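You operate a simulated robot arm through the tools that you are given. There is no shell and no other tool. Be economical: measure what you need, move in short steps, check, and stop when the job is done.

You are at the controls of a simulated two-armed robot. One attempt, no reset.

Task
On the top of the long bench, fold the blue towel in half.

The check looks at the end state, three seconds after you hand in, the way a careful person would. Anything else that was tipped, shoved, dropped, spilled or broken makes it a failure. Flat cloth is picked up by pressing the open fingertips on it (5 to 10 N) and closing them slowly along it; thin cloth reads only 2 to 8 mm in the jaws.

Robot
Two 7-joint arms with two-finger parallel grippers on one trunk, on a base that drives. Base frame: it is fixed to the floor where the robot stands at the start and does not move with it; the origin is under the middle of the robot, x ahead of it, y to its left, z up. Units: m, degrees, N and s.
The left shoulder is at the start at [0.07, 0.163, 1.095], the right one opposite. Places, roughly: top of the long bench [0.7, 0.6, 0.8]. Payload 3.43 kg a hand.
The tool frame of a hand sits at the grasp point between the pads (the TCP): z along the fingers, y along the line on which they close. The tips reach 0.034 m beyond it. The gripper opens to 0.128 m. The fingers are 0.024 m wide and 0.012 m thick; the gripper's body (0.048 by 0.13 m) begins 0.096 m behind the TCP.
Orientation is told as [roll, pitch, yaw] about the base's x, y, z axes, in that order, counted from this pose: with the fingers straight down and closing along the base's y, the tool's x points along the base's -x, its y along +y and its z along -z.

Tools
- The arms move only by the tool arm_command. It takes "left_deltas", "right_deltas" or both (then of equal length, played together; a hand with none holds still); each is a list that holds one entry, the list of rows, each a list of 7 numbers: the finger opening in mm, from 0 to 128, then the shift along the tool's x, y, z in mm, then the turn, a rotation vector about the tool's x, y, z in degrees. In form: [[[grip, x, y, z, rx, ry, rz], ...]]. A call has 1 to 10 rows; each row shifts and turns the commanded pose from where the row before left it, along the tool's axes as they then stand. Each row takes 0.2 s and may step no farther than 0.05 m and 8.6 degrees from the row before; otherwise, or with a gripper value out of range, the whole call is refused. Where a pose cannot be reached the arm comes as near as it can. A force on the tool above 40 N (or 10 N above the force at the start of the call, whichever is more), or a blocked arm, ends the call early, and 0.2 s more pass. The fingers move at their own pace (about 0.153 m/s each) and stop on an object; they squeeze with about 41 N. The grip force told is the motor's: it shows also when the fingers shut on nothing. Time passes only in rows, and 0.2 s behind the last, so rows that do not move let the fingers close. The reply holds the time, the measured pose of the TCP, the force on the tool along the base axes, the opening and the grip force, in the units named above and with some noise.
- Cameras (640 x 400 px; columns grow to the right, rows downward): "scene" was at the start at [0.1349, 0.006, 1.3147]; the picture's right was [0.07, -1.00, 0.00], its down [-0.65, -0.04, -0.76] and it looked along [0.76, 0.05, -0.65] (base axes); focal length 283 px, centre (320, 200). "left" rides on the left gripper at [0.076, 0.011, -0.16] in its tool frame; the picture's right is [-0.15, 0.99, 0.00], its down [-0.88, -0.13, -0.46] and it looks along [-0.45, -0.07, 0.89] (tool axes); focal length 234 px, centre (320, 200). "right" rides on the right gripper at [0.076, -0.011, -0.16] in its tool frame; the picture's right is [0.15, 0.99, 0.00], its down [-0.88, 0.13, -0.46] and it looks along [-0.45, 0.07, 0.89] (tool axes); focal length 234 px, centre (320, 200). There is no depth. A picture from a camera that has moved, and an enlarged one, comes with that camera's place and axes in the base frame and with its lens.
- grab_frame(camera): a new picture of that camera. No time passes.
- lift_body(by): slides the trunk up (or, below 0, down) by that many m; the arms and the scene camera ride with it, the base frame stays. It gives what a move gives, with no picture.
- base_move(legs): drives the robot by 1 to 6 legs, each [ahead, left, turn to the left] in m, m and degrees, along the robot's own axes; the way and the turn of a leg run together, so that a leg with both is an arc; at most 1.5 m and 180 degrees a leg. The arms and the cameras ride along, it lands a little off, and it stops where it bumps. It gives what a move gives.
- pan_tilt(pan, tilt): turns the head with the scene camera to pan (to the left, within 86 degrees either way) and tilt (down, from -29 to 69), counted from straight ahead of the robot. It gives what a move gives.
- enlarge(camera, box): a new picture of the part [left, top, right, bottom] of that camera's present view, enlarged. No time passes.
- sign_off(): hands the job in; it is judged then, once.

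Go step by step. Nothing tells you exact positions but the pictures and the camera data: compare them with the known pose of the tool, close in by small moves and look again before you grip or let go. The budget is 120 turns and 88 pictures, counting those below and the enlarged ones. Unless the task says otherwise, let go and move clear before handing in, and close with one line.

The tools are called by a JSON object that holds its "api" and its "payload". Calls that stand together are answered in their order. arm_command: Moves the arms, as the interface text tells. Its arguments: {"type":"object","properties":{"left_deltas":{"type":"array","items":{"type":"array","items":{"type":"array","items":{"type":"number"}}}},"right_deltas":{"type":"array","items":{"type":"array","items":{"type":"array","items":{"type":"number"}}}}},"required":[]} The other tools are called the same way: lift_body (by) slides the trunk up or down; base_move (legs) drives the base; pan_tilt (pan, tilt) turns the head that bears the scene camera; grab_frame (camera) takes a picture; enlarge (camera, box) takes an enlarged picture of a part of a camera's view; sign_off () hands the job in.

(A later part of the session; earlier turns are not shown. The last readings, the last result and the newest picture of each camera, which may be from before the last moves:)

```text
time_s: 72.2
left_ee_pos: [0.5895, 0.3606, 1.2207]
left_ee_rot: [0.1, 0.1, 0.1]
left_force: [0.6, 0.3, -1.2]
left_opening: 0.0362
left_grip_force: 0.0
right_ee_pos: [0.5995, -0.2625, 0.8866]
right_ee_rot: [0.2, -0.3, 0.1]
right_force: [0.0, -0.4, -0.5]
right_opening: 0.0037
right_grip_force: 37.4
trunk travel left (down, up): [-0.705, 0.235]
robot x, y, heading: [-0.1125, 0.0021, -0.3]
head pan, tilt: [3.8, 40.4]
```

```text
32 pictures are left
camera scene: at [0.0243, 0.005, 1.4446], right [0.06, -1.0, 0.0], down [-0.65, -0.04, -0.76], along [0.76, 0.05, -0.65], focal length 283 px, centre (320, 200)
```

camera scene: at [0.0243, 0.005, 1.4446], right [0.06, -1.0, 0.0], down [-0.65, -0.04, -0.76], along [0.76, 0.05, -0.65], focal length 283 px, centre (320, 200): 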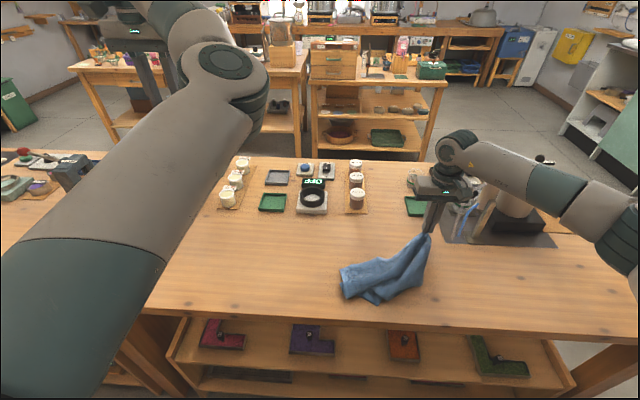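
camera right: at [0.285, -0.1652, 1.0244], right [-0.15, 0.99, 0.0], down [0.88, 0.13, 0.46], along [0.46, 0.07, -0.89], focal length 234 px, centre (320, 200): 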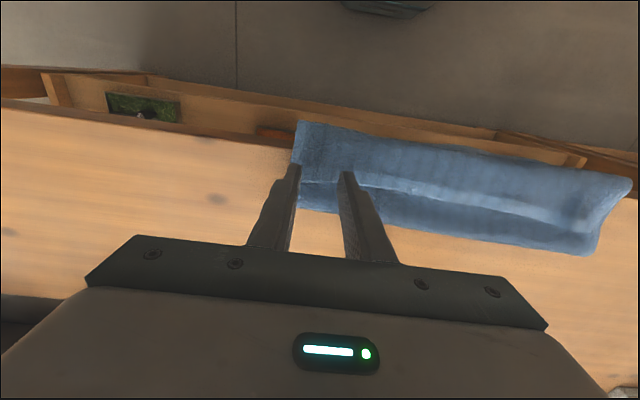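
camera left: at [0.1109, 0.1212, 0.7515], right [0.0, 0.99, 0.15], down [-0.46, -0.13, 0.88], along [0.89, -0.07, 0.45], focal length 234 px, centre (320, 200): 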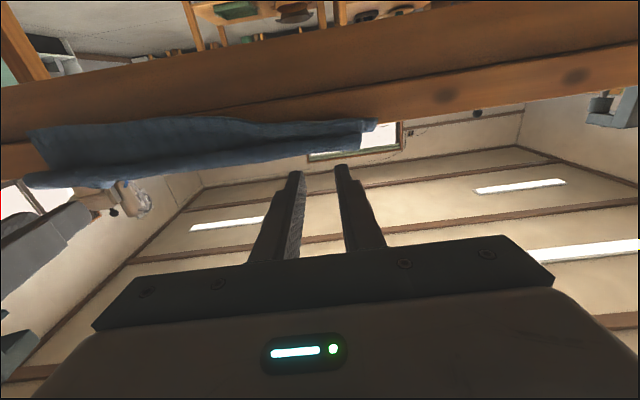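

It's landing well. Lowering the corner the rest of the way.

{"api": "arm_command", "payload": {"right_deltas": [[[0, -4, -8, 15, 0, 0, 0], [0, -4, -8, 14, 0, 0, 0], [0, 0, 0, 10, 0, 0, 0], [0, 0, 0, 0, 0, 0, 0]]]}}

{"api": "enlarge", "payload": {"camera": "scene", "box": [310, 200, 470, 300]}}

```text
time_s: 73.2
left_ee_pos: [0.5887, 0.3622, 1.2199]
left_ee_rot: [0.0, -0.1, 0.1]
left_force: [1.2, -0.1, -0.2]
left_opening: 0.0359
left_grip_force: 0.0
right_ee_pos: [0.6055, -0.2789, 0.8479]
right_ee_rot: [0.2, -0.3, 0.1]
right_force: [0.3, 0.4, -0.2]
right_opening: 0.0033
right_grip_force: 37.7
trunk travel left (down, up): [-0.705, 0.235]
robot x, y, heading: [-0.1129, 0.0008, -0.1]
head pan, tilt: [3.8, 40.4]
```

```text
4.00 times, centred on (390, 250) of scene
camera zoom: at [0.0234, 0.0055, 1.4447], right [0.06, -1.0, 0.0], down [-0.65, -0.04, -0.76], along [0.76, 0.05, -0.65], focal length 1132 px, centre (40, 0)
```

zoom: 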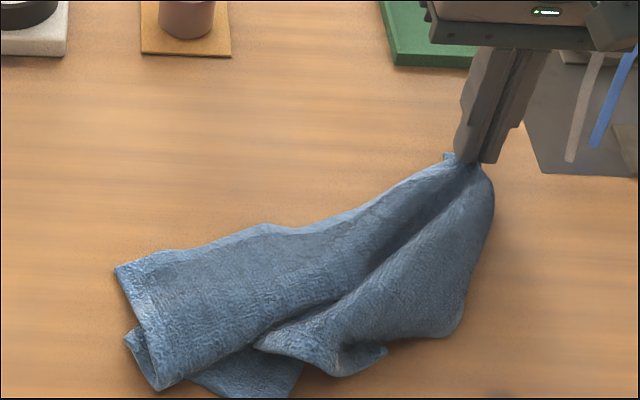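

The edge between the held corner and the next corner lies straight, so gripping that second corner, at about (0.49, −0.01), with the left hand would let me hold a whole edge. First I need the left arm out of its awkward elbow posture, so I'll stretch it far out, high and clear of everything, then bring it back.

{"api": "arm_command", "payload": {"left_deltas": [[[36, -35, 35, -5, 0, 0, 0], [36, -35, 35, -5, 0, 0, 0], [36, -35, 35, 0, 0, 0, 0], [36, -35, 35, 0, 0, 0, 0], [36, -35, 35, 0, 0, 0, 0], [36, 35, 0, 0, 0, 0, 0], [36, 40, -10, 0, 0, 0, 0], [36, 40, -20, 0, 0, 0, 0], [36, 40, -20, 0, 0, 0, 0], [36, 40, -20, 0, 0, 0, 0]]]}}

{"api": "grab_frame", "payload": {"camera": "scene"}}

```text
time_s: 75.4
left_ee_pos: [0.6368, 0.4648, 1.2651]
left_ee_rot: [0.1, -0.1, 0.0]
left_force: [0.9, 0.1, 0.1]
left_opening: 0.0361
left_grip_force: 0.1
left hand out of reach, approached as far as the arm can: row 3, 4, 5, 6, 7, 8, 9, 10
right_ee_pos: [0.6052, -0.2777, 0.848]
right_ee_rot: [0.2, -0.3, 0.1]
right_force: [0.1, -0.1, 0.5]
right_opening: 0.0033
right_grip_force: 37.5
trunk travel left (down, up): [-0.705, 0.235]
robot x, y, heading: [-0.1118, -0.0011, -0.0]
head pan, tilt: [3.8, 40.4]
```

```text
30 pictures are left
camera scene: at [0.023, 0.0056, 1.4447], right [0.06, -1.0, 0.0], down [-0.65, -0.04, -0.76], along [0.76, 0.05, -0.65], focal length 283 px, centre (320, 200)
```

scene: 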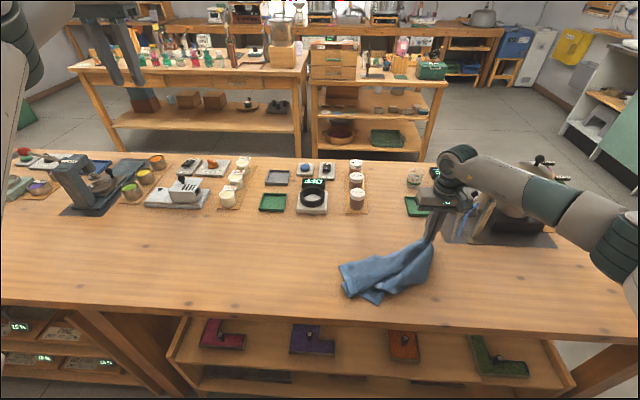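

The left arm flipped back to its normal elbow-out posture. Bringing it over the second corner now.

{"api": "arm_command", "payload": {"left_deltas": [[[32, 14, -46, 0, 0, 0, 0], [32, 14, -46, 0, 0, 0, 0], [32, 14, -46, 0, 0, 0, 0], [32, 14, -46, 0, 0, 0, 0], [32, 14, -46, 0, 0, 0, 0], [32, 14, -46, 0, 0, 0, 0], [32, 14, -46, 0, 0, 0, 0], [32, 14, -46, 0, 0, 0, 0], [32, 14, -46, 0, 0, 0, 0], [32, 14, -46, 0, 0, 0, 0]]]}}

{"api": "arm_command", "payload": {"left_deltas": [[[32, 4, -27, 40, 0, 0, 0], [32, 0, -29, 38, 0, 0, 0], [32, 0, 0, 45, 0, 0, 0], [32, 0, 0, 45, 0, 0, 0], [32, 0, 0, 45, 0, 0, 0], [32, 0, 0, 45, 0, 0, 0], [32, 0, 0, 45, 0, 0, -8], [32, 0, 0, 40, 0, 0, -8], [32, 0, 0, 30, 0, 0, -7], [32, 0, 0, 0, 0, 0, 0]]]}}

{"api": "grab_frame", "payload": {"camera": "left"}}

{"api": "grab_frame", "payload": {"camera": "scene"}}

```text
time_s: 77.6
left_ee_pos: [0.6168, 0.0118, 1.3119]
left_ee_rot: [0.0, 0.0, 0.0]
left_force: [-0.2, -0.1, 0.7]
left_opening: 0.0319
left_grip_force: 0.1
left hand out of reach, approached as far as the arm can: row 1, 2, 3, 4, 5, 6, 7, 8
right_ee_pos: [0.6047, -0.2793, 0.8483]
right_ee_rot: [0.3, -0.3, 0.2]
right_force: [0.5, -0.3, -0.1]
right_opening: 0.0033
right_grip_force: 38.1
trunk travel left (down, up): [-0.705, 0.235]
robot x, y, heading: [-0.111, 0.001, -0.0]
head pan, tilt: [3.8, 40.4]
```

```text
time_s: 79.8
left_ee_pos: [0.666, -0.0568, 0.9499]
left_ee_rot: [0.0, -0.1, 23.1]
left_force: [-0.8, -0.3, -0.3]
left_opening: 0.0322
left_grip_force: 0.1
left hand out of reach, approached as far as the arm can: row 1, 2, 3, 4, 5, 6, 7
right_ee_pos: [0.6056, -0.2772, 0.848]
right_ee_rot: [0.1, -0.3, 0.1]
right_force: [-0.4, -0.8, 0.3]
right_opening: 0.0032
right_grip_force: 37.5
trunk travel left (down, up): [-0.705, 0.235]
robot x, y, heading: [-0.1115, 0.0018, -0.1]
head pan, tilt: [3.8, 40.4]
```

```text
29 pictures are left
camera left: at [0.5912, -0.076, 1.1082], right [-0.25, 0.97, 0.0], down [0.86, 0.23, 0.46], along [0.44, 0.12, -0.89], focal length 234 px, centre (320, 200)
```

left: 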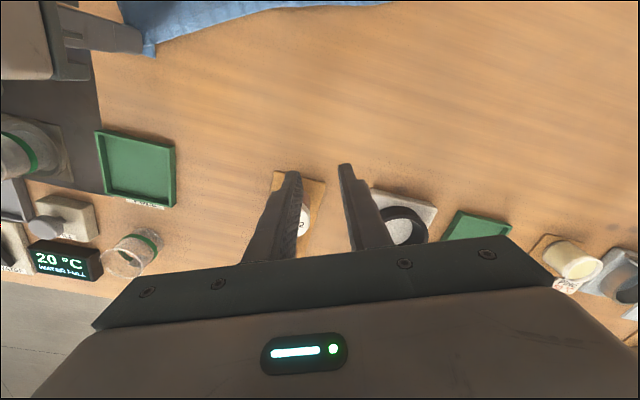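

```text
28 pictures are left
camera scene: at [0.0228, 0.0057, 1.4448], right [0.06, -1.0, 0.0], down [-0.65, -0.04, -0.76], along [0.76, 0.05, -0.65], focal length 283 px, centre (320, 200)
```

scene: 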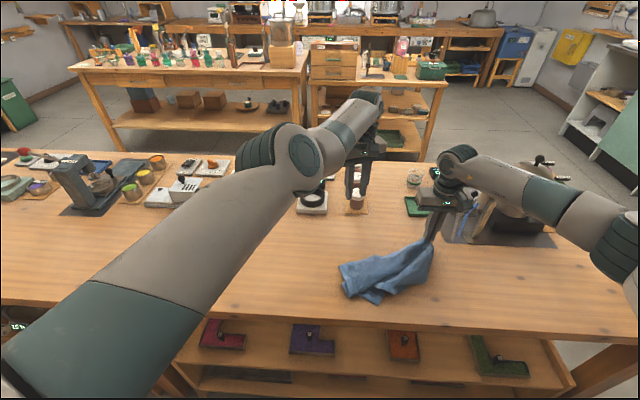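

The left arm is in the wrong posture again and over the small items, though touching nothing. I'll raise it, swing out to the left as before, then come back in lower, since height seems to have been the limit.

{"api": "arm_command", "payload": {"left_deltas": [[[32, 0, 0, -45, 0, 0, 0], [32, 0, 0, -45, 0, 0, 0], [32, 0, 0, -45, 0, 0, 0], [32, 0, 0, -45, 0, 0, 0], [32, 0, 0, -45, 0, 0, 7], [32, 0, 30, -35, 0, 0, 8], [32, 0, 45, 0, 0, 0, 8], [32, 0, 45, 0, 0, 0, 0], [32, 0, 45, 0, 0, 0, 0], [32, 0, 45, 0, 0, 0, 0]]]}}

{"api": "arm_command", "payload": {"left_deltas": [[[32, 0, 45, 0, 0, 0, 0], [32, 0, 45, 0, 0, 0, 0], [32, 0, 45, 0, 0, 0, 0], [32, 0, 45, 0, 0, 0, 0], [32, -30, 35, 0, 0, 0, 0], [32, -35, 35, 0, 0, 0, 0], [32, 25, 0, 20, 0, 0, 0], [32, 35, 0, 20, 0, 0, 0], [32, 40, 0, 15, 0, 0, 0], [32, 40, 0, 15, 0, 0, 0]]]}}

{"api": "grab_frame", "payload": {"camera": "scene"}}

```text
time_s: 82.0
left_ee_pos: [0.683, 0.1472, 1.2202]
left_ee_rot: [-0.1, 0.1, 0.0]
left_force: [0.0, -0.3, -0.6]
left_opening: 0.0317
left_grip_force: 0.0
left hand out of reach, approached as far as the arm can: row 4, 5, 6, 7, 8, 9, 10
right_ee_pos: [0.6051, -0.2767, 0.8484]
right_ee_rot: [0.0, -0.3, 0.0]
right_force: [-0.7, 0.3, 0.0]
right_opening: 0.0036
right_grip_force: 37.3
trunk travel left (down, up): [-0.705, 0.235]
robot x, y, heading: [-0.1077, 0.0007, -0.2]
head pan, tilt: [3.8, 40.4]
```

```text
time_s: 84.2
left_ee_pos: [0.6845, 0.3748, 1.193]
left_ee_rot: [0.1, -0.1, 0.1]
left_force: [0.5, -0.9, -0.7]
left_opening: 0.032
left_grip_force: 0.1
left hand out of reach, approached as far as the arm can: row 1, 2, 4, 5, 6, 7, 8, 9, 10
right_ee_pos: [0.6054, -0.2774, 0.8486]
right_ee_rot: [0.3, -0.2, 0.1]
right_force: [0.3, -0.6, -0.5]
right_opening: 0.0034
right_grip_force: 38.0
trunk travel left (down, up): [-0.705, 0.235]
robot x, y, heading: [-0.1097, -0.0042, 0.1]
head pan, tilt: [3.8, 40.4]
```

```text
27 pictures are left
camera scene: at [0.0232, 0.006, 1.4447], right [0.06, -1.0, 0.0], down [-0.65, -0.04, -0.76], along [0.76, 0.05, -0.65], focal length 283 px, centre (320, 200)
```

scene: 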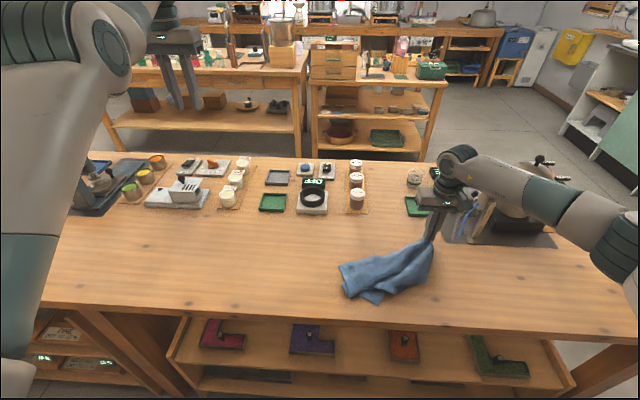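

The elbow is on the outer side now. Trying to descend and retract together in small steps.

{"api": "arm_command", "payload": {"left_deltas": [[[32, 10, 0, 20, 0, 0, 0], [32, 15, 0, 20, 0, 0, 0], [32, 20, 0, 20, 0, 0, 0], [32, 25, 0, 15, 0, 0, 0], [32, 25, 0, 15, 0, 0, 0], [32, 25, 0, 10, 0, 0, 0], [32, 25, 0, 0, 0, 0, 0], [32, 0, 0, 0, 0, 0, 0]]]}}

{"api": "grab_frame", "payload": {"camera": "scene"}}

```text
time_s: 86.0
left_ee_pos: [0.6956, 0.3974, 1.1308]
left_ee_rot: [0.0, 0.0, 0.1]
left_force: [-0.9, 0.0, -0.6]
left_opening: 0.0318
left_grip_force: 0.0
left hand out of reach, approached as far as the arm can: row 1, 2, 3, 4, 5, 6, 7
right_ee_pos: [0.6059, -0.2767, 0.8493]
right_ee_rot: [0.2, -0.3, 0.0]
right_force: [0.3, -0.5, -0.4]
right_opening: 0.0033
right_grip_force: 37.7
trunk travel left (down, up): [-0.705, 0.235]
robot x, y, heading: [-0.1095, 0.0018, 0.2]
head pan, tilt: [3.8, 40.4]
```

```text
26 pictures are left
camera scene: at [0.0234, 0.0058, 1.4447], right [0.06, -1.0, 0.0], down [-0.65, -0.04, -0.76], along [0.76, 0.05, -0.65], focal length 283 px, centre (320, 200)
```

scene: 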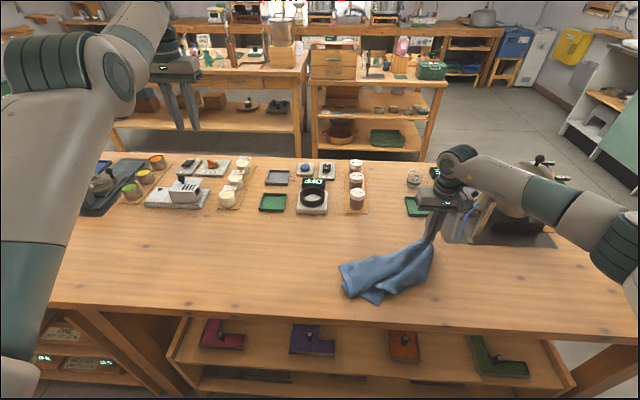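

It's stuck on a wrist limit with the elbow low. I'll roll the hand so the fingers point inward, which should push the elbow out and up, then try retracting.

{"api": "arm_command", "payload": {"left_deltas": [[[32, 0, 0, 0, 8, 0, 0], [32, 0, 0, 0, 8, 0, 0], [32, 0, 0, 0, 8, 0, 0], [32, 0, 0, 0, 8, 0, 0], [32, 0, 0, 0, 8, 0, 0], [32, 0, 0, 0, 8, 0, 0], [32, 20, 0, 0, 8, 0, 0], [32, 30, 0, 0, 0, 0, 0], [32, 30, 0, 0, 0, 0, 0], [32, 30, 0, 0, 0, 0, 0]]]}}

{"api": "arm_command", "payload": {"left_deltas": [[[32, 30, 0, 0, 0, 0, 0], [32, 30, 0, 0, 0, 0, 0], [32, 0, 0, 0, -8, 0, 0], [32, 0, 0, 0, -8, 0, 0], [32, 0, 0, 0, -8, 0, 0], [32, 0, 0, 0, -8, 0, 0], [32, 0, 0, 0, -8, 0, 0], [32, 0, 0, 0, -8, 0, 0], [32, 0, 0, 0, -8, 0, 0], [32, 0, 0, 0, 0, 0, 0]]]}}

{"api": "grab_frame", "payload": {"camera": "scene"}}

```text
time_s: 88.2
left_ee_pos: [0.6361, 0.4, 1.1257]
left_ee_rot: [-56.0, -0.2, -0.1]
left_force: [0.2, -0.7, 0.4]
left_opening: 0.0318
left_grip_force: 0.0
left hand out of reach, approached as far as the arm can: row 1, 2, 3, 4, 5, 6, 7, 8, 9, 10
right_ee_pos: [0.6059, -0.2773, 0.849]
right_ee_rot: [0.2, -0.3, 0.1]
right_force: [0.3, 0.7, 0.4]
right_opening: 0.0034
right_grip_force: 37.4
trunk travel left (down, up): [-0.705, 0.235]
robot x, y, heading: [-0.1122, 0.0015, -0.0]
head pan, tilt: [3.8, 40.4]
```

```text
time_s: 90.4
left_ee_pos: [0.6882, 0.4235, 1.1351]
left_ee_rot: [0.0, 0.1, 0.1]
left_force: [0.1, 0.2, -0.5]
left_opening: 0.0319
left_grip_force: 0.0
left hand out of reach, approached as far as the arm can: row 1, 2, 3, 4, 5, 6, 7, 8, 9
right_ee_pos: [0.6054, -0.2767, 0.8489]
right_ee_rot: [0.1, -0.3, 0.1]
right_force: [-0.7, 0.6, -0.1]
right_opening: 0.0034
right_grip_force: 38.0
trunk travel left (down, up): [-0.705, 0.235]
robot x, y, heading: [-0.1128, 0.0011, -0.2]
head pan, tilt: [3.8, 40.4]
```

```text
25 pictures are left
camera scene: at [0.0231, 0.0067, 1.4447], right [0.06, -1.0, 0.0], down [-0.65, -0.04, -0.76], along [0.76, 0.05, -0.65], focal length 283 px, centre (320, 200)
```

scene: 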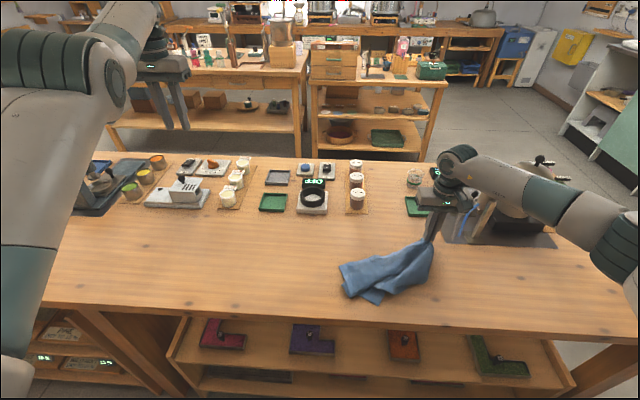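

The left arm only works at about 0.8 m from the robot, so I'll use that: release this corner, then reposition and turn the base so both corners of the straight edge sit symmetrically about 0.78 m ahead. After that I can do most of the motion with base and trunk. First I'll release and raise the right hand, and bring both hands to symmetric positions.

{"api": "arm_command", "payload": {"right_deltas": [[[10, 0, 0, 0, 0, 0, 0], [20, 0, 0, 0, 0, 0, 0], [30, 0, 0, 0, 0, 0, 0], [30, 0, 0, -10, 0, 0, 0], [30, 0, 0, -40, 0, 0, 0], [30, 0, 0, -45, 0, 0, 0], [30, 0, 0, -45, 0, 0, 0], [30, 0, 0, -45, 0, 0, 0], [30, 0, 0, 0, 0, 0, 0]]]}}

{"api": "arm_command", "payload": {"left_deltas": [[[32, 0, -45, 0, 0, 0, 0], [32, 0, -45, 0, 0, 0, 0], [32, 0, -45, 0, 0, 0, 0], [32, 0, -45, 0, 0, 0, 0], [32, 0, -45, 0, 0, 0, 0], [32, 0, -45, 0, 0, 0, 0], [32, 0, 0, 0, 0, 0, 0]]], "right_deltas": [[[32, -12, 22, 0, 0, 0, 0], [32, -12, 22, 0, 0, 0, 0], [32, -12, 22, 0, 0, 0, 0], [32, -12, 22, 0, 0, 0, 0], [32, -12, 22, 0, 0, 0, 0], [32, -12, 22, 0, 0, 0, 0], [32, 0, 0, 0, 0, 0, 0]]]}}

{"api": "lift_body", "payload": {"by": 0.06}}

{"api": "grab_frame", "payload": {"camera": "scene"}}

```text
time_s: 92.4
left_ee_pos: [0.6877, 0.4207, 1.135]
left_ee_rot: [0.0, 0.0, 0.2]
left_force: [-0.1, -0.7, 0.3]
left_opening: 0.032
left_grip_force: 0.0
right_ee_pos: [0.6066, -0.2775, 1.0341]
right_ee_rot: [0.2, -0.3, 0.1]
right_force: [0.0, -0.8, 0.1]
right_opening: 0.03
right_grip_force: 0.0
trunk travel left (down, up): [-0.705, 0.235]
robot x, y, heading: [-0.1096, -0.0003, 0.0]
head pan, tilt: [3.8, 40.4]
```

```text
time_s: 94.0
left_ee_pos: [0.7069, 0.1527, 1.1358]
left_ee_rot: [-0.1, -0.1, 0.2]
left_force: [0.2, -0.2, -0.1]
left_opening: 0.032
left_grip_force: 0.0
left hand out of reach, approached as far as the arm can: row 1, 2, 3
right_ee_pos: [0.6762, -0.1463, 1.0347]
right_ee_rot: [0.1, -0.2, 0.1]
right_force: [-1.1, 1.1, 0.0]
right_opening: 0.032
right_grip_force: 0.1
trunk travel left (down, up): [-0.705, 0.235]
robot x, y, heading: [-0.1095, -0.0021, 0.2]
head pan, tilt: [3.8, 40.4]
```

```text
time_s: 95.0
left_ee_pos: [0.7071, 0.1532, 1.1947]
left_ee_rot: [0.1, -0.1, 0.2]
left_force: [0.3, -0.4, 0.0]
left_opening: 0.032
left_grip_force: 0.0
right_ee_pos: [0.6777, -0.1469, 1.0958]
right_ee_rot: [0.2, -0.3, 0.0]
right_force: [-0.1, 0.0, -0.3]
right_opening: 0.032
right_grip_force: 0.1
trunk travel left (down, up): [-0.765, 0.175]
robot x, y, heading: [-0.1127, 0.0021, -0.1]
head pan, tilt: [3.8, 40.4]
```

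```text
24 pictures are left
camera scene: at [0.024, 0.0058, 1.5046], right [0.06, -1.0, 0.0], down [-0.65, -0.04, -0.76], along [0.76, 0.05, -0.65], focal length 283 px, centre (320, 200)
```

scene: 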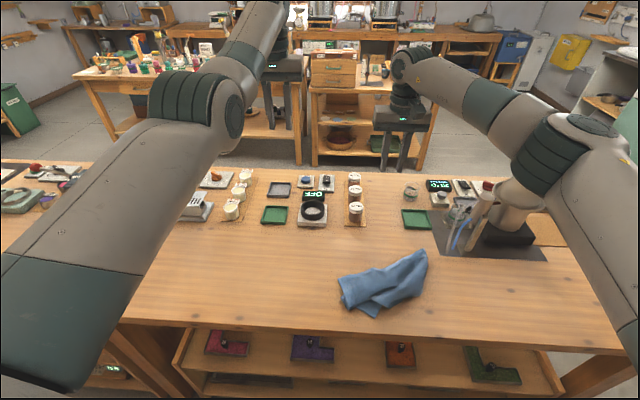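

Zooming on the towel to get the corner positions before driving.

{"api": "enlarge", "payload": {"camera": "scene", "box": [310, 230, 454, 320]}}

```text
4.44 times, centred on (382, 275) of scene
camera zoom: at [0.024, 0.0058, 1.5046], right [0.06, -1.0, 0.0], down [-0.65, -0.04, -0.76], along [0.76, 0.05, -0.65], focal length 1258 px, centre (44, -133)
```

zoom: 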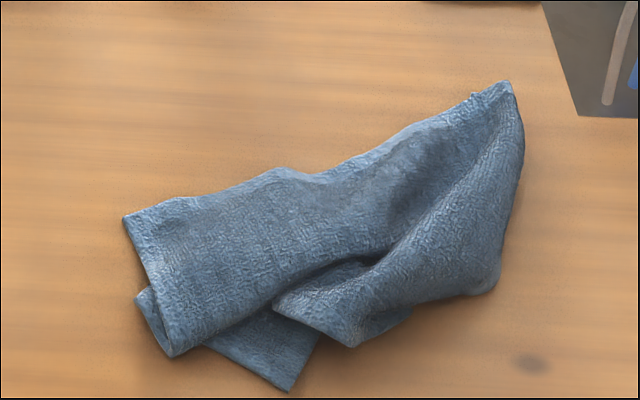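

Corner B is at (0.494, −0.013) and corner A's tip at about (0.62, −0.28). I'll drive to a spot that squares me up to that edge, with the trunk raised to pass well above everything.

{"api": "lift_body", "payload": {"by": 0.08}}

{"api": "base_move", "payload": {"legs": [[-0.15, 0, 0], [0, -0.5, 0], [0, 0, 25.4], [0.07, -0.033, 0]]}}

{"api": "pan_tilt", "payload": {"pan": 0, "tilt": 48}}

{"api": "grab_frame", "payload": {"camera": "scene"}}

```text
time_s: 96.1
left_ee_pos: [0.7073, 0.1534, 1.2765]
left_ee_rot: [0.0, -0.1, 0.1]
left_force: [0.0, -0.1, 0.4]
left_opening: 0.0322
left_grip_force: 0.1
right_ee_pos: [0.6762, -0.1462, 1.1742]
right_ee_rot: [0.2, -0.3, 0.1]
right_force: [0.1, -1.4, 0.3]
right_opening: 0.032
right_grip_force: 0.1
trunk travel left (down, up): [-0.845, 0.095]
robot x, y, heading: [-0.1112, -0.0029, -0.2]
head pan, tilt: [3.8, 40.4]
```

```text
time_s: 102.0
left_ee_pos: [0.4823, -0.0186, 1.2806]
left_ee_rot: [-0.1, -0.4, 25.1]
left_force: [-0.2, -0.4, 0.1]
left_opening: 0.0322
left_grip_force: 0.1
right_ee_pos: [0.5828, -0.3032, 1.1801]
right_ee_rot: [0.0, -0.5, 25.1]
right_force: [0.6, 0.3, 0.0]
right_opening: 0.032
right_grip_force: 0.1
trunk travel left (down, up): [-0.845, 0.095]
robot x, y, heading: [-0.1892, -0.5025, 25.3]
head pan, tilt: [3.8, 40.4]
```

```text
time_s: 102.7
left_ee_pos: [0.487, -0.0194, 1.2757]
left_ee_rot: [0.0, -0.1, 25.0]
left_force: [0.4, 0.5, -0.5]
left_opening: 0.032
left_grip_force: 0.0
right_ee_pos: [0.5871, -0.3031, 1.1767]
right_ee_rot: [0.2, -0.4, 25.1]
right_force: [0.0, -0.1, -0.1]
right_opening: 0.032
right_grip_force: 0.0
trunk travel left (down, up): [-0.845, 0.095]
robot x, y, heading: [-0.1901, -0.5073, 25.1]
head pan, tilt: [0.0, 48.0]
```

```text
22 pictures are left
camera scene: at [-0.0726, -0.4497, 1.5738], right [0.42, -0.91, 0.0], down [-0.67, -0.31, -0.67], along [0.61, 0.28, -0.74], focal length 283 px, centre (320, 200)
```

scene: 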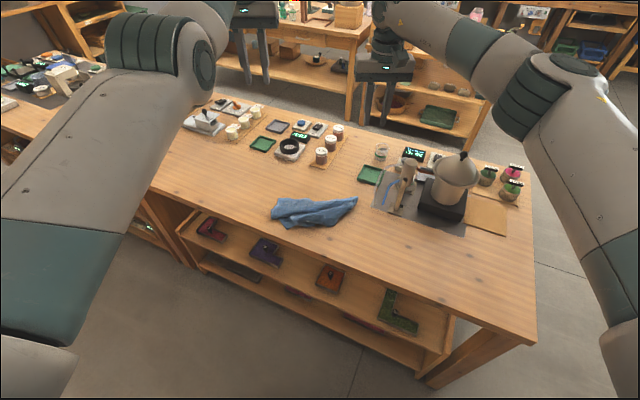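

Positioned squarely. Aligning both hands over the grasp points, levelling them, and lowering with the trunk.

{"api": "arm_command", "payload": {"left_deltas": [[[30, 1, -9, 0, 0, 0, 0], [30, 1, -9, 0, 0, 0, 0], [30, 1, -9.5, 0, 0, 0, 0], [30, 0, 0, 0, 0, 0, 0]]], "right_deltas": [[[30, -9, 11, -33, 0, 0, 0], [30, -9, 11, -33, 0, 0, 0], [30, -10, 12, -33, 0, 0, 0], [30, 0, 0, 0, 0, 0, 0]]]}}

{"api": "lift_body", "payload": {"by": -0.38}}

{"api": "grab_frame", "payload": {"camera": "left"}}

{"api": "grab_frame", "payload": {"camera": "right"}}

```text
time_s: 103.7
left_ee_pos: [0.4968, -0.0456, 1.2762]
left_ee_rot: [0.0, -0.2, 25.1]
left_force: [-0.5, -0.3, 0.7]
left_opening: 0.0304
left_grip_force: 0.1
right_ee_pos: [0.5943, -0.2627, 1.2763]
right_ee_rot: [0.2, -0.5, 25.1]
right_force: [-0.2, -0.5, -0.1]
right_opening: 0.03
right_grip_force: 0.0
right hand out of reach, approached as far as the arm can: row 3
trunk travel left (down, up): [-0.845, 0.095]
robot x, y, heading: [-0.1928, -0.5051, 25.1]
head pan, tilt: [0.0, 48.0]
```

```text
time_s: 107.4
left_ee_pos: [0.4969, -0.0454, 0.8967]
left_ee_rot: [-0.1, -0.2, 25.1]
left_force: [-0.4, 0.4, -0.3]
left_opening: 0.0302
left_grip_force: 0.0
right_ee_pos: [0.5938, -0.2614, 0.8955]
right_ee_rot: [0.3, -0.5, 25.1]
right_force: [0.8, -0.3, -0.6]
right_opening: 0.0301
right_grip_force: 0.0
trunk travel left (down, up): [-0.465, 0.475]
robot x, y, heading: [-0.1905, -0.5029, 24.8]
head pan, tilt: [0.0, 48.0]
```

```text
21 pictures are left
camera left: at [0.4229, -0.0676, 1.0562], right [-0.29, 0.96, 0.0], down [0.85, 0.26, 0.46], along [0.44, 0.13, -0.89], focal length 234 px, centre (320, 200)
```

left: 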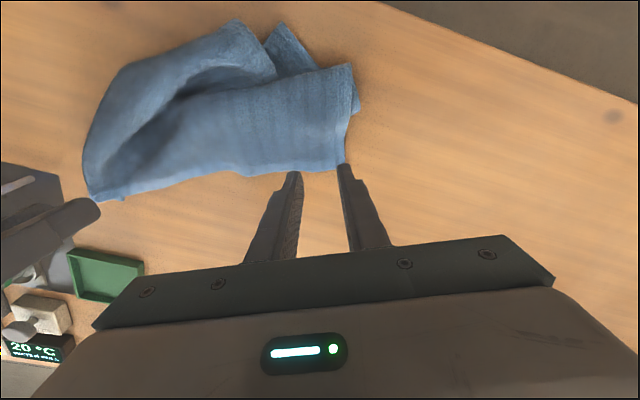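

```text
20 pictures are left
camera right: at [0.5289, -0.3053, 1.0554], right [-0.55, 0.83, 0.0], down [0.74, 0.49, 0.46], along [0.38, 0.26, -0.89], focal length 234 px, centre (320, 200)
```

right: 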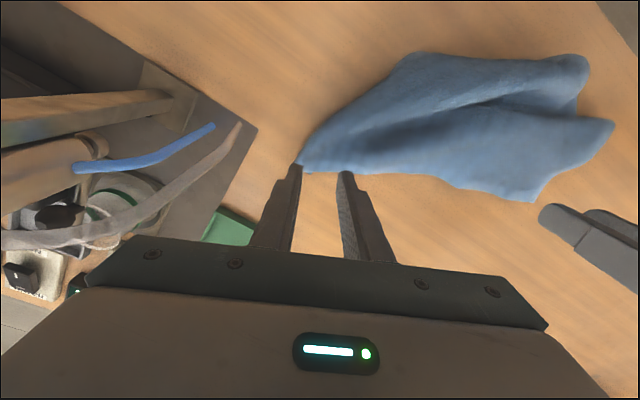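

Both hands line up with the edge; the right needs about 8 mm more inward. Adjusting, then lowering with the trunk.

{"api": "arm_command", "payload": {"left_deltas": [[[28, 1, -1, 0, 0, 0, 0], [28, 0, 0, 0, 0, 0, 0]]], "right_deltas": [[[28, 1, 9, 0, 0, 0, 0], [28, 0, 0, 0, 0, 0, 0]]]}}

{"api": "lift_body", "payload": {"by": -0.043}}

{"api": "grab_frame", "payload": {"camera": "scene"}}

```text
time_s: 108.0
left_ee_pos: [0.4957, -0.0472, 0.8978]
left_ee_rot: [0.0, -0.2, 25.1]
left_force: [1.0, 0.9, 0.7]
left_opening: 0.0276
left_grip_force: 0.0
right_ee_pos: [0.5906, -0.2537, 0.8958]
right_ee_rot: [0.2, -0.4, 25.0]
right_force: [-0.5, 0.8, 0.0]
right_opening: 0.0281
right_grip_force: 0.0
trunk travel left (down, up): [-0.465, 0.475]
robot x, y, heading: [-0.19, -0.5046, 25.1]
head pan, tilt: [0.0, 48.0]
```

```text
time_s: 108.8
left_ee_pos: [0.4953, -0.0471, 0.8548]
left_ee_rot: [-0.1, -0.3, 25.1]
left_force: [0.5, 1.1, -0.2]
left_opening: 0.028
left_grip_force: 0.0
right_ee_pos: [0.5898, -0.2534, 0.8534]
right_ee_rot: [0.2, -0.3, 25.2]
right_force: [-0.1, -0.8, 0.2]
right_opening: 0.0279
right_grip_force: 0.1
trunk travel left (down, up): [-0.422, 0.518]
robot x, y, heading: [-0.1921, -0.5039, 25.2]
head pan, tilt: [0.0, 48.0]
```

```text
19 pictures are left
camera scene: at [-0.0729, -0.4498, 1.1509], right [0.42, -0.91, 0.0], down [-0.67, -0.31, -0.67], along [0.61, 0.28, -0.74], focal length 283 px, centre (320, 200)
```

scene: 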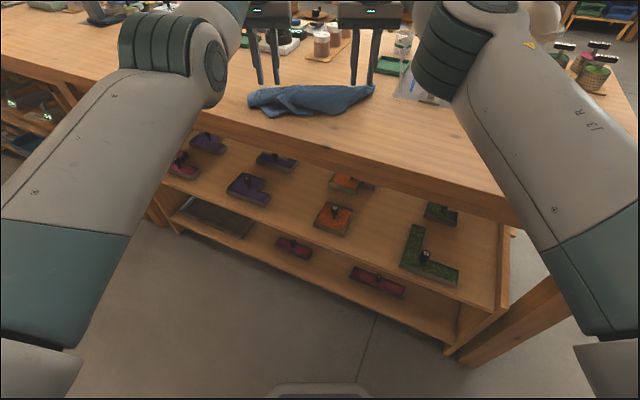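

Clear all around. Lowering in small trunk steps to contact.

{"api": "lift_body", "payload": {"by": -0.007}}

{"api": "lift_body", "payload": {"by": -0.003}}

{"api": "lift_body", "payload": {"by": -0.002}}

```text
time_s: 109.4
left_ee_pos: [0.4958, -0.0481, 0.8467]
left_ee_rot: [0.1, -0.2, 25.1]
left_force: [0.1, -0.1, 0.8]
left_opening: 0.028
left_grip_force: 0.0
right_ee_pos: [0.5903, -0.2534, 0.846]
right_ee_rot: [0.2, -0.4, 25.1]
right_force: [0.5, 0.5, 0.4]
right_opening: 0.0279
right_grip_force: 0.1
trunk travel left (down, up): [-0.415, 0.525]
robot x, y, heading: [-0.1886, -0.5061, 25.1]
head pan, tilt: [0.0, 48.0]
```

```text
time_s: 109.9
left_ee_pos: [0.4957, -0.0481, 0.8454]
left_ee_rot: [0.0, -0.2, 25.2]
left_force: [-0.8, 0.1, -0.2]
left_opening: 0.0279
left_grip_force: 0.0
right_ee_pos: [0.5906, -0.2537, 0.8429]
right_ee_rot: [0.2, -0.4, 25.1]
right_force: [-0.3, 0.8, 1.3]
right_opening: 0.0282
right_grip_force: 0.1
trunk travel left (down, up): [-0.412, 0.528]
robot x, y, heading: [-0.1856, -0.505, 25.1]
head pan, tilt: [0.0, 48.0]
```

```text
time_s: 110.5
left_ee_pos: [0.4959, -0.0463, 0.8419]
left_ee_rot: [0.0, -0.2, 25.0]
left_force: [0.5, 0.2, 0.2]
left_opening: 0.0281
left_grip_force: 0.0
right_ee_pos: [0.5894, -0.2536, 0.842]
right_ee_rot: [0.2, -0.3, 25.1]
right_force: [-0.3, 0.3, 1.3]
right_opening: 0.028
right_grip_force: 0.5
trunk travel left (down, up): [-0.41, 0.53]
robot x, y, heading: [-0.1916, -0.5058, 24.9]
head pan, tilt: [0.0, 48.0]
```

{"api": "lift_body", "payload": {"by": -0.002}}

{"api": "lift_body", "payload": {"by": -0.0015}}

```text
time_s: 111.0
left_ee_pos: [0.4944, -0.0464, 0.8413]
left_ee_rot: [0.0, -0.3, 25.2]
left_force: [0.3, 0.3, 0.3]
left_opening: 0.0281
left_grip_force: 0.0
right_ee_pos: [0.5911, -0.2519, 0.8411]
right_ee_rot: [0.2, -0.4, 25.1]
right_force: [0.0, 0.5, 5.7]
right_opening: 0.028
right_grip_force: 0.5
trunk travel left (down, up): [-0.408, 0.532]
robot x, y, heading: [-0.1904, -0.5059, 25.5]
head pan, tilt: [0.0, 48.0]
```

```text
time_s: 111.5
left_ee_pos: [0.4952, -0.0476, 0.8399]
left_ee_rot: [0.0, -0.3, 25.1]
left_force: [0.4, 0.6, 1.3]
left_opening: 0.028
left_grip_force: 0.1
right_ee_pos: [0.5895, -0.2547, 0.8396]
right_ee_rot: [0.2, -0.5, 25.1]
right_force: [3.0, 1.0, 11.1]
right_opening: 0.0279
right_grip_force: 0.2
trunk travel left (down, up): [-0.406, 0.534]
robot x, y, heading: [-0.1913, -0.5059, 25.1]
head pan, tilt: [0.0, 48.0]
```

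The right hand has contact at 11 N and the left barely touches. I'll balance them with the arms: right up 1 mm, left down 2 mm.

{"api": "arm_command", "payload": {"left_deltas": [[[28, 0, 0, 1.2, 0, 0, 0], [28, 0, 0, 1.2, 0, 0, 0], [28, 0, 0, 0, 0, 0, 0]]], "right_deltas": [[[28, 0, 0, -0.6, 0, 0, 0], [28, 0, 0, 0, 0, 0, 0], [28, 0, 0, 0, 0, 0, 0]]]}}

```text
time_s: 112.3
left_ee_pos: [0.4943, -0.0476, 0.8369]
left_ee_rot: [-0.1, -0.3, 25.1]
left_force: [1.0, 2.0, 7.0]
left_opening: 0.028
left_grip_force: 0.0
right_ee_pos: [0.5886, -0.2542, 0.8387]
right_ee_rot: [0.2, -0.4, 25.0]
right_force: [1.9, 1.3, 8.4]
right_opening: 0.0282
right_grip_force: 0.1
trunk travel left (down, up): [-0.406, 0.534]
robot x, y, heading: [-0.1916, -0.5048, 24.8]
head pan, tilt: [0.0, 48.0]
```

7 N and 8.4 N, both good. Closing slowly.

{"api": "arm_command", "payload": {"left_deltas": [[[24, 0, 0, 0, 0, 0, 0], [20, 0, 0, 0, 0, 0, 0], [16, 0, 0, 0, 0, 0, 0], [12, 0, 0, 0, 0, 0, 0], [8, 0, 0, 0, 0, 0, 0], [4, 0, 0, 0, 0, 0, 0], [0, 0, 0, 0, 0, 0, 0], [0, 0, 0, 0, 0, 0, 0]]], "right_deltas": [[[24, 0, 0, 0, 0, 0, 0], [20, 0, 0, 0, 0, 0, 0], [16, 0, 0, 0, 0, 0, 0], [12, 0, 0, 0, 0, 0, 0], [8, 0, 0, 0, 0, 0, 0], [4, 0, 0, 0, 0, 0, 0], [0, 0, 0, 0, 0, 0, 0], [0, 0, 0, 0, 0, 0, 0]]]}}

{"api": "lift_body", "payload": {"by": 0.3}}

{"api": "pan_tilt", "payload": {"pan": 0, "tilt": 38}}

{"api": "grab_frame", "payload": {"camera": "scene"}}

```text
time_s: 114.1
left_ee_pos: [0.4943, -0.048, 0.8371]
left_ee_rot: [-0.1, -0.2, 25.1]
left_force: [1.1, -0.6, 5.2]
left_opening: 0.0036
left_grip_force: 38.2
right_ee_pos: [0.5875, -0.2549, 0.8405]
right_ee_rot: [0.2, -0.5, 25.1]
right_force: [-0.2, -0.1, 6.9]
right_opening: 0.0033
right_grip_force: 37.6
trunk travel left (down, up): [-0.406, 0.534]
robot x, y, heading: [-0.1923, -0.5048, 24.7]
head pan, tilt: [0.0, 48.0]
```

```text
time_s: 117.1
left_ee_pos: [0.4955, -0.0476, 1.1361]
left_ee_rot: [0.1, 0.0, 25.1]
left_force: [0.1, -1.3, -0.8]
left_opening: 0.0037
left_grip_force: 38.0
right_ee_pos: [0.5902, -0.253, 1.138]
right_ee_rot: [0.2, -0.3, 25.1]
right_force: [-0.3, 0.0, -0.3]
right_opening: 0.0034
right_grip_force: 38.3
trunk travel left (down, up): [-0.706, 0.233]
robot x, y, heading: [-0.1898, -0.5047, 25.0]
head pan, tilt: [0.0, 48.0]
```

```text
time_s: 117.8
left_ee_pos: [0.4954, -0.0478, 1.1367]
left_ee_rot: [0.0, -0.1, 25.1]
left_force: [-0.2, -0.8, 0.3]
left_opening: 0.0033
left_grip_force: 38.4
right_ee_pos: [0.5904, -0.2539, 1.1383]
right_ee_rot: [0.2, -0.3, 25.2]
right_force: [-0.3, -0.1, -0.4]
right_opening: 0.0032
right_grip_force: 37.8
trunk travel left (down, up): [-0.706, 0.233]
robot x, y, heading: [-0.1899, -0.5044, 25.0]
head pan, tilt: [0.0, 38.0]
```

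```text
18 pictures are left
camera scene: at [-0.0655, -0.4463, 1.4496], right [0.42, -0.91, 0.0], down [-0.56, -0.26, -0.79], along [0.71, 0.33, -0.62], focal length 283 px, centre (320, 200)
```

scene: 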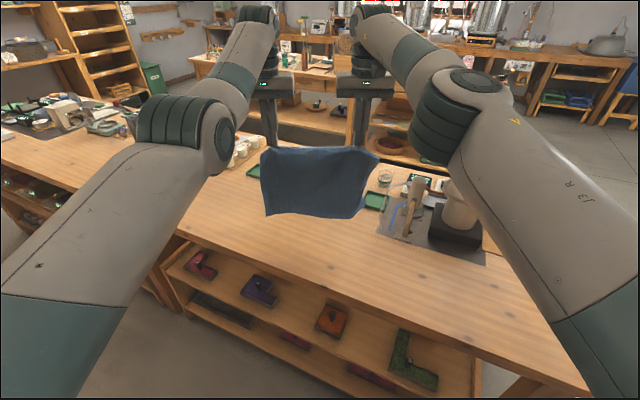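

The towel now hangs flat from both corners, spread wide. I'll raise it a bit, move back to the middle of the bench, square up, and then fold it while laying it down.

{"api": "lift_body", "payload": {"by": 0.06}}

{"api": "base_move", "payload": {"legs": [[0.114, 0.503, 0], [0, 0, -25]]}}

{"api": "grab_frame", "payload": {"camera": "scene"}}

```text
time_s: 118.8
left_ee_pos: [0.4955, -0.0473, 1.1955]
left_ee_rot: [0.0, -0.1, 25.2]
left_force: [-0.3, -0.5, 0.4]
left_opening: 0.0036
left_grip_force: 38.1
right_ee_pos: [0.5897, -0.2539, 1.1983]
right_ee_rot: [0.2, -0.2, 25.1]
right_force: [0.4, -0.5, -0.1]
right_opening: 0.0034
right_grip_force: 38.5
trunk travel left (down, up): [-0.767, 0.173]
robot x, y, heading: [-0.1919, -0.5026, 24.9]
head pan, tilt: [0.0, 38.0]
```

```text
time_s: 123.0
left_ee_pos: [0.5215, 0.1127, 1.1955]
left_ee_rot: [0.0, -0.1, 0.0]
left_force: [-0.5, 0.2, -0.6]
left_opening: 0.0035
left_grip_force: 37.9
right_ee_pos: [0.5191, -0.1146, 1.198]
right_ee_rot: [0.3, -0.4, 0.0]
right_force: [0.2, 0.0, -0.2]
right_opening: 0.0029
right_grip_force: 37.9
trunk travel left (down, up): [-0.767, 0.173]
robot x, y, heading: [-0.2911, -0.0089, -0.4]
head pan, tilt: [0.0, 38.0]
```

```text
17 pictures are left
camera scene: at [-0.1563, -0.01, 1.5097], right [0.0, -1.0, 0.0], down [-0.62, 0.0, -0.79], along [0.79, 0.0, -0.62], focal length 283 px, centre (320, 200)
```

scene: 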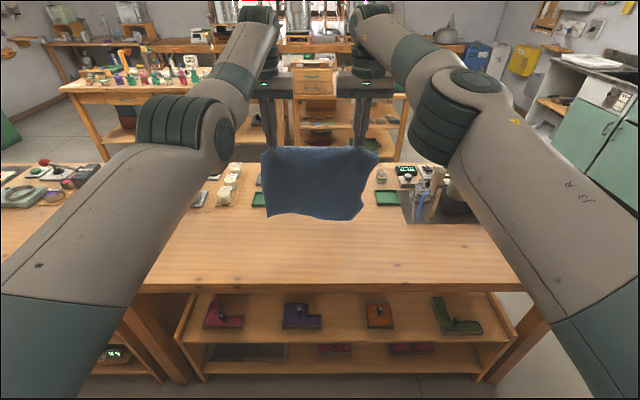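

It hangs square at x≈0.52. I'll drive forward 8 cm so the free bottom edge lands at x≈0.60, lower until it touches, and check.

{"api": "base_move", "payload": {"legs": [[0.08, 0, 0.4]]}}

{"api": "lift_body", "payload": {"by": -0.105}}

{"api": "enlarge", "payload": {"camera": "scene", "box": [220, 100, 428, 230]}}

```text
time_s: 124.1
left_ee_pos: [0.5987, 0.1177, 1.1987]
left_ee_rot: [0.1, -0.3, 0.4]
left_force: [-0.8, -0.7, -0.8]
left_opening: 0.0031
left_grip_force: 37.9
right_ee_pos: [0.5974, -0.1087, 1.2005]
right_ee_rot: [0.2, -0.4, 0.5]
right_force: [-0.3, 0.0, -0.3]
right_opening: 0.0034
right_grip_force: 38.3
trunk travel left (down, up): [-0.767, 0.173]
robot x, y, heading: [-0.2094, -0.0113, 0.0]
head pan, tilt: [0.0, 38.0]
```

```text
time_s: 125.5
left_ee_pos: [0.6005, 0.1187, 1.091]
left_ee_rot: [0.0, -0.2, 0.4]
left_force: [0.5, -0.1, -0.2]
left_opening: 0.0032
left_grip_force: 37.4
right_ee_pos: [0.6001, -0.1084, 1.0928]
right_ee_rot: [0.3, -0.4, 0.4]
right_force: [-0.6, 0.4, -0.8]
right_opening: 0.0033
right_grip_force: 37.7
trunk travel left (down, up): [-0.662, 0.278]
robot x, y, heading: [-0.2128, -0.0154, -0.0]
head pan, tilt: [0.0, 38.0]
```

```text
3.08 times, centred on (324, 165) of scene
camera zoom: at [-0.076, -0.0094, 1.4047], right [0.0, -1.0, 0.0], down [-0.62, 0.0, -0.79], along [0.79, 0.0, -0.62], focal length 871 px, centre (308, 308)
```

zoom: 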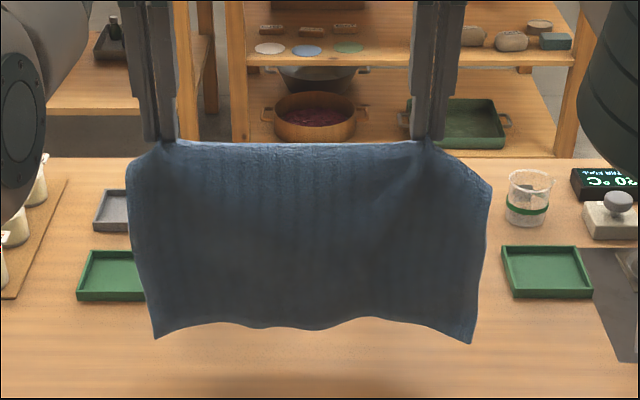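

The bottom edge hangs 3 cm above the bench, nice and straight. Now laying the lower half by alternating small steps down and back.

{"api": "lift_body", "payload": {"by": -0.045}}

{"api": "base_move", "payload": {"legs": [[-0.03, 0, 0]]}}

{"api": "lift_body", "payload": {"by": -0.03}}

{"api": "base_move", "payload": {"legs": [[-0.03, 0, 0]]}}

{"api": "lift_body", "payload": {"by": -0.03}}

{"api": "enlarge", "payload": {"camera": "scene", "box": [220, 120, 428, 250]}}

```text
time_s: 126.3
left_ee_pos: [0.6004, 0.1185, 1.0471]
left_ee_rot: [0.0, -0.3, 0.3]
left_force: [0.2, -0.3, -0.6]
left_opening: 0.0037
left_grip_force: 37.4
right_ee_pos: [0.5999, -0.1091, 1.0497]
right_ee_rot: [0.2, -0.3, 0.4]
right_force: [-0.6, -0.4, -0.1]
right_opening: 0.0032
right_grip_force: 37.6
trunk travel left (down, up): [-0.616, 0.323]
robot x, y, heading: [-0.2107, -0.0119, 0.0]
head pan, tilt: [0.0, 38.0]
```

```text
time_s: 127.2
left_ee_pos: [0.5743, 0.1182, 1.0435]
left_ee_rot: [-0.1, 0.0, 0.4]
left_force: [0.4, -0.5, -1.3]
left_opening: 0.0034
left_grip_force: 38.1
right_ee_pos: [0.5726, -0.1088, 1.0451]
right_ee_rot: [0.3, -0.1, 0.4]
right_force: [0.1, 0.2, 0.0]
right_opening: 0.0034
right_grip_force: 37.5
trunk travel left (down, up): [-0.616, 0.323]
robot x, y, heading: [-0.241, -0.0115, 0.2]
head pan, tilt: [0.0, 38.0]
```

```text
time_s: 127.9
left_ee_pos: [0.5696, 0.1173, 1.0169]
left_ee_rot: [0.0, -0.2, 0.4]
left_force: [-0.5, -0.2, -0.2]
left_opening: 0.0034
left_grip_force: 38.4
right_ee_pos: [0.5698, -0.1074, 1.0202]
right_ee_rot: [0.2, -0.5, 0.3]
right_force: [0.1, -0.4, -0.4]
right_opening: 0.003
right_grip_force: 37.7
trunk travel left (down, up): [-0.586, 0.353]
robot x, y, heading: [-0.2376, -0.0141, 0.1]
head pan, tilt: [0.0, 38.0]
```

```text
time_s: 128.8
left_ee_pos: [0.5433, 0.1176, 1.0135]
left_ee_rot: [-0.1, 0.0, 0.5]
left_force: [0.0, -1.2, 0.1]
left_opening: 0.0033
left_grip_force: 38.2
right_ee_pos: [0.5418, -0.1099, 1.0166]
right_ee_rot: [0.3, -0.2, 0.4]
right_force: [0.5, 0.9, 0.3]
right_opening: 0.0033
right_grip_force: 37.4
trunk travel left (down, up): [-0.586, 0.353]
robot x, y, heading: [-0.269, -0.0074, -0.2]
head pan, tilt: [0.0, 38.0]
```

```text
time_s: 129.5
left_ee_pos: [0.5425, 0.1174, 0.987]
left_ee_rot: [0.0, -0.2, 0.5]
left_force: [-0.1, -0.3, -0.3]
left_opening: 0.0034
left_grip_force: 38.0
right_ee_pos: [0.5402, -0.1091, 0.9895]
right_ee_rot: [0.3, -0.4, 0.4]
right_force: [0.4, -1.0, -0.6]
right_opening: 0.0035
right_grip_force: 38.2
trunk travel left (down, up): [-0.556, 0.383]
robot x, y, heading: [-0.2752, -0.0128, 0.1]
head pan, tilt: [0.0, 38.0]
```

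```text
3.08 times, centred on (324, 185) of scene
camera zoom: at [-0.136, -0.0096, 1.2999], right [0.0, -1.0, 0.0], down [-0.62, 0.0, -0.79], along [0.79, 0.0, -0.62], focal length 871 px, centre (308, 246)
```

zoom: 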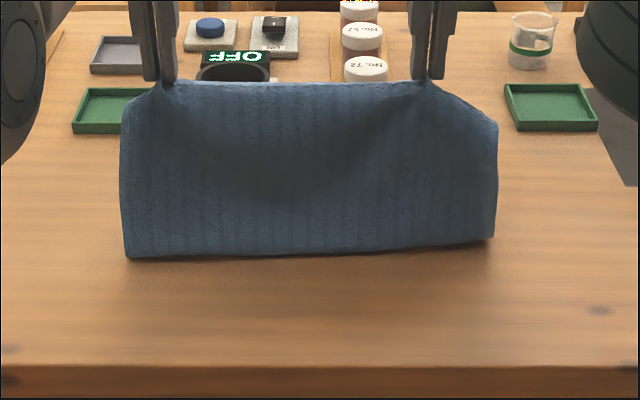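

The lower part appears to be lying back under the sheet, with touchdown at about x=0.49. A bit more back and down brings the crease to about the halfway point.

{"api": "base_move", "payload": {"legs": [[-0.03, 0, 0]]}}

{"api": "lift_body", "payload": {"by": -0.02}}

{"api": "base_move", "payload": {"legs": [[-0.02, 0, 0]]}}

{"api": "lift_body", "payload": {"by": -0.015}}

{"api": "enlarge", "payload": {"camera": "scene", "box": [220, 120, 428, 250]}}

{"api": "grab_frame", "payload": {"camera": "right"}}

```text
time_s: 130.3
left_ee_pos: [0.5142, 0.1175, 0.984]
left_ee_rot: [0.0, 0.0, 0.4]
left_force: [0.4, 0.9, -0.9]
left_opening: 0.0035
left_grip_force: 37.8
right_ee_pos: [0.5139, -0.1086, 0.9873]
right_ee_rot: [0.2, -0.1, 0.3]
right_force: [0.0, 1.0, -0.3]
right_opening: 0.0034
right_grip_force: 38.0
trunk travel left (down, up): [-0.556, 0.383]
robot x, y, heading: [-0.2978, -0.0125, 0.3]
head pan, tilt: [0.0, 38.0]
```

```text
time_s: 131.0
left_ee_pos: [0.5128, 0.1186, 0.9667]
left_ee_rot: [-0.1, -0.2, 0.4]
left_force: [-0.4, -0.6, 0.5]
left_opening: 0.0038
left_grip_force: 38.3
right_ee_pos: [0.5122, -0.1091, 0.9699]
right_ee_rot: [0.3, -0.4, 0.4]
right_force: [-0.1, 0.2, 0.1]
right_opening: 0.0035
right_grip_force: 37.3
trunk travel left (down, up): [-0.536, 0.403]
robot x, y, heading: [-0.3019, -0.0103, 0.1]
head pan, tilt: [0.0, 38.0]
```

```text
time_s: 131.8
left_ee_pos: [0.4943, 0.1172, 0.9624]
left_ee_rot: [-0.1, 0.0, 0.4]
left_force: [0.6, 0.5, 0.3]
left_opening: 0.0033
left_grip_force: 37.7
right_ee_pos: [0.4947, -0.1086, 0.9667]
right_ee_rot: [0.2, -0.2, 0.5]
right_force: [0.6, -0.8, -0.8]
right_opening: 0.0033
right_grip_force: 38.0
trunk travel left (down, up): [-0.536, 0.403]
robot x, y, heading: [-0.3235, -0.0096, 0.1]
head pan, tilt: [0.0, 38.0]
```

```text
time_s: 132.4
left_ee_pos: [0.4931, 0.1181, 0.9505]
left_ee_rot: [0.0, -0.1, 0.3]
left_force: [0.8, -0.6, 0.6]
left_opening: 0.0034
left_grip_force: 37.5
right_ee_pos: [0.4931, -0.1076, 0.9531]
right_ee_rot: [0.1, -0.4, 0.6]
right_force: [-0.9, -0.3, -0.6]
right_opening: 0.0034
right_grip_force: 37.8
trunk travel left (down, up): [-0.522, 0.418]
robot x, y, heading: [-0.322, -0.0077, 0.3]
head pan, tilt: [0.0, 38.0]
```

```text
3.08 times, centred on (324, 185) of scene
camera zoom: at [-0.1837, -0.0098, 1.2649], right [0.0, -1.0, 0.0], down [-0.62, 0.0, -0.79], along [0.79, 0.0, -0.62], focal length 871 px, centre (308, 246)
```

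zoom: 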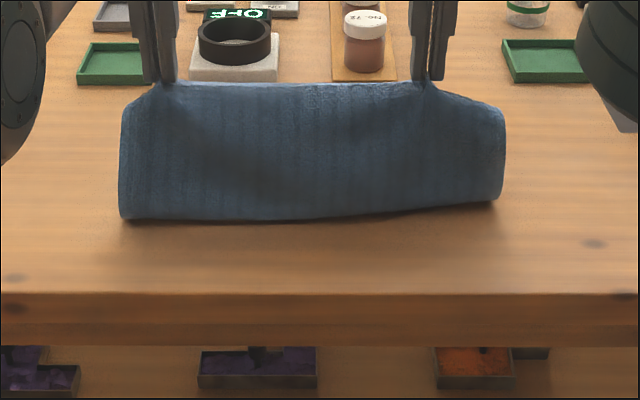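

```text
13 pictures are left
camera right: at [0.4145, -0.1209, 1.1128], right [-0.15, 0.99, 0.0], down [0.88, 0.14, 0.46], along [0.46, 0.07, -0.89], focal length 234 px, centre (320, 200)
```

right: 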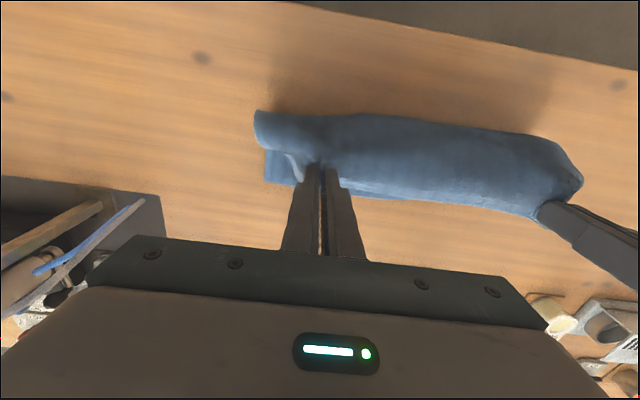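

The lower layer lies flat behind, with its far edge at x≈0.555 on the right. Checking the left side's lower edge too.

{"api": "grab_frame", "payload": {"camera": "left"}}

```text
12 pictures are left
camera left: at [0.4176, 0.1289, 1.1099], right [0.14, 0.99, 0.0], down [0.88, -0.12, 0.46], along [0.45, -0.06, -0.89], focal length 234 px, centre (320, 200)
```

left: 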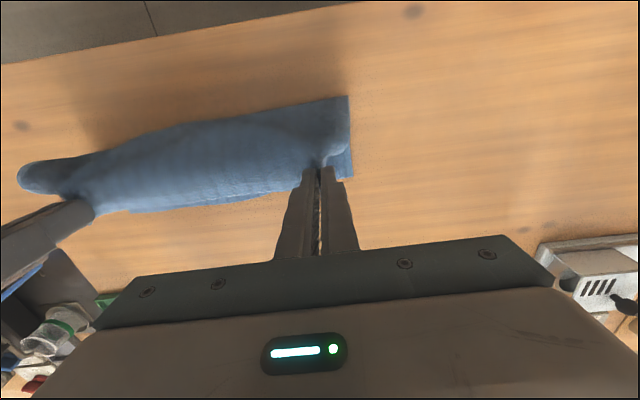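

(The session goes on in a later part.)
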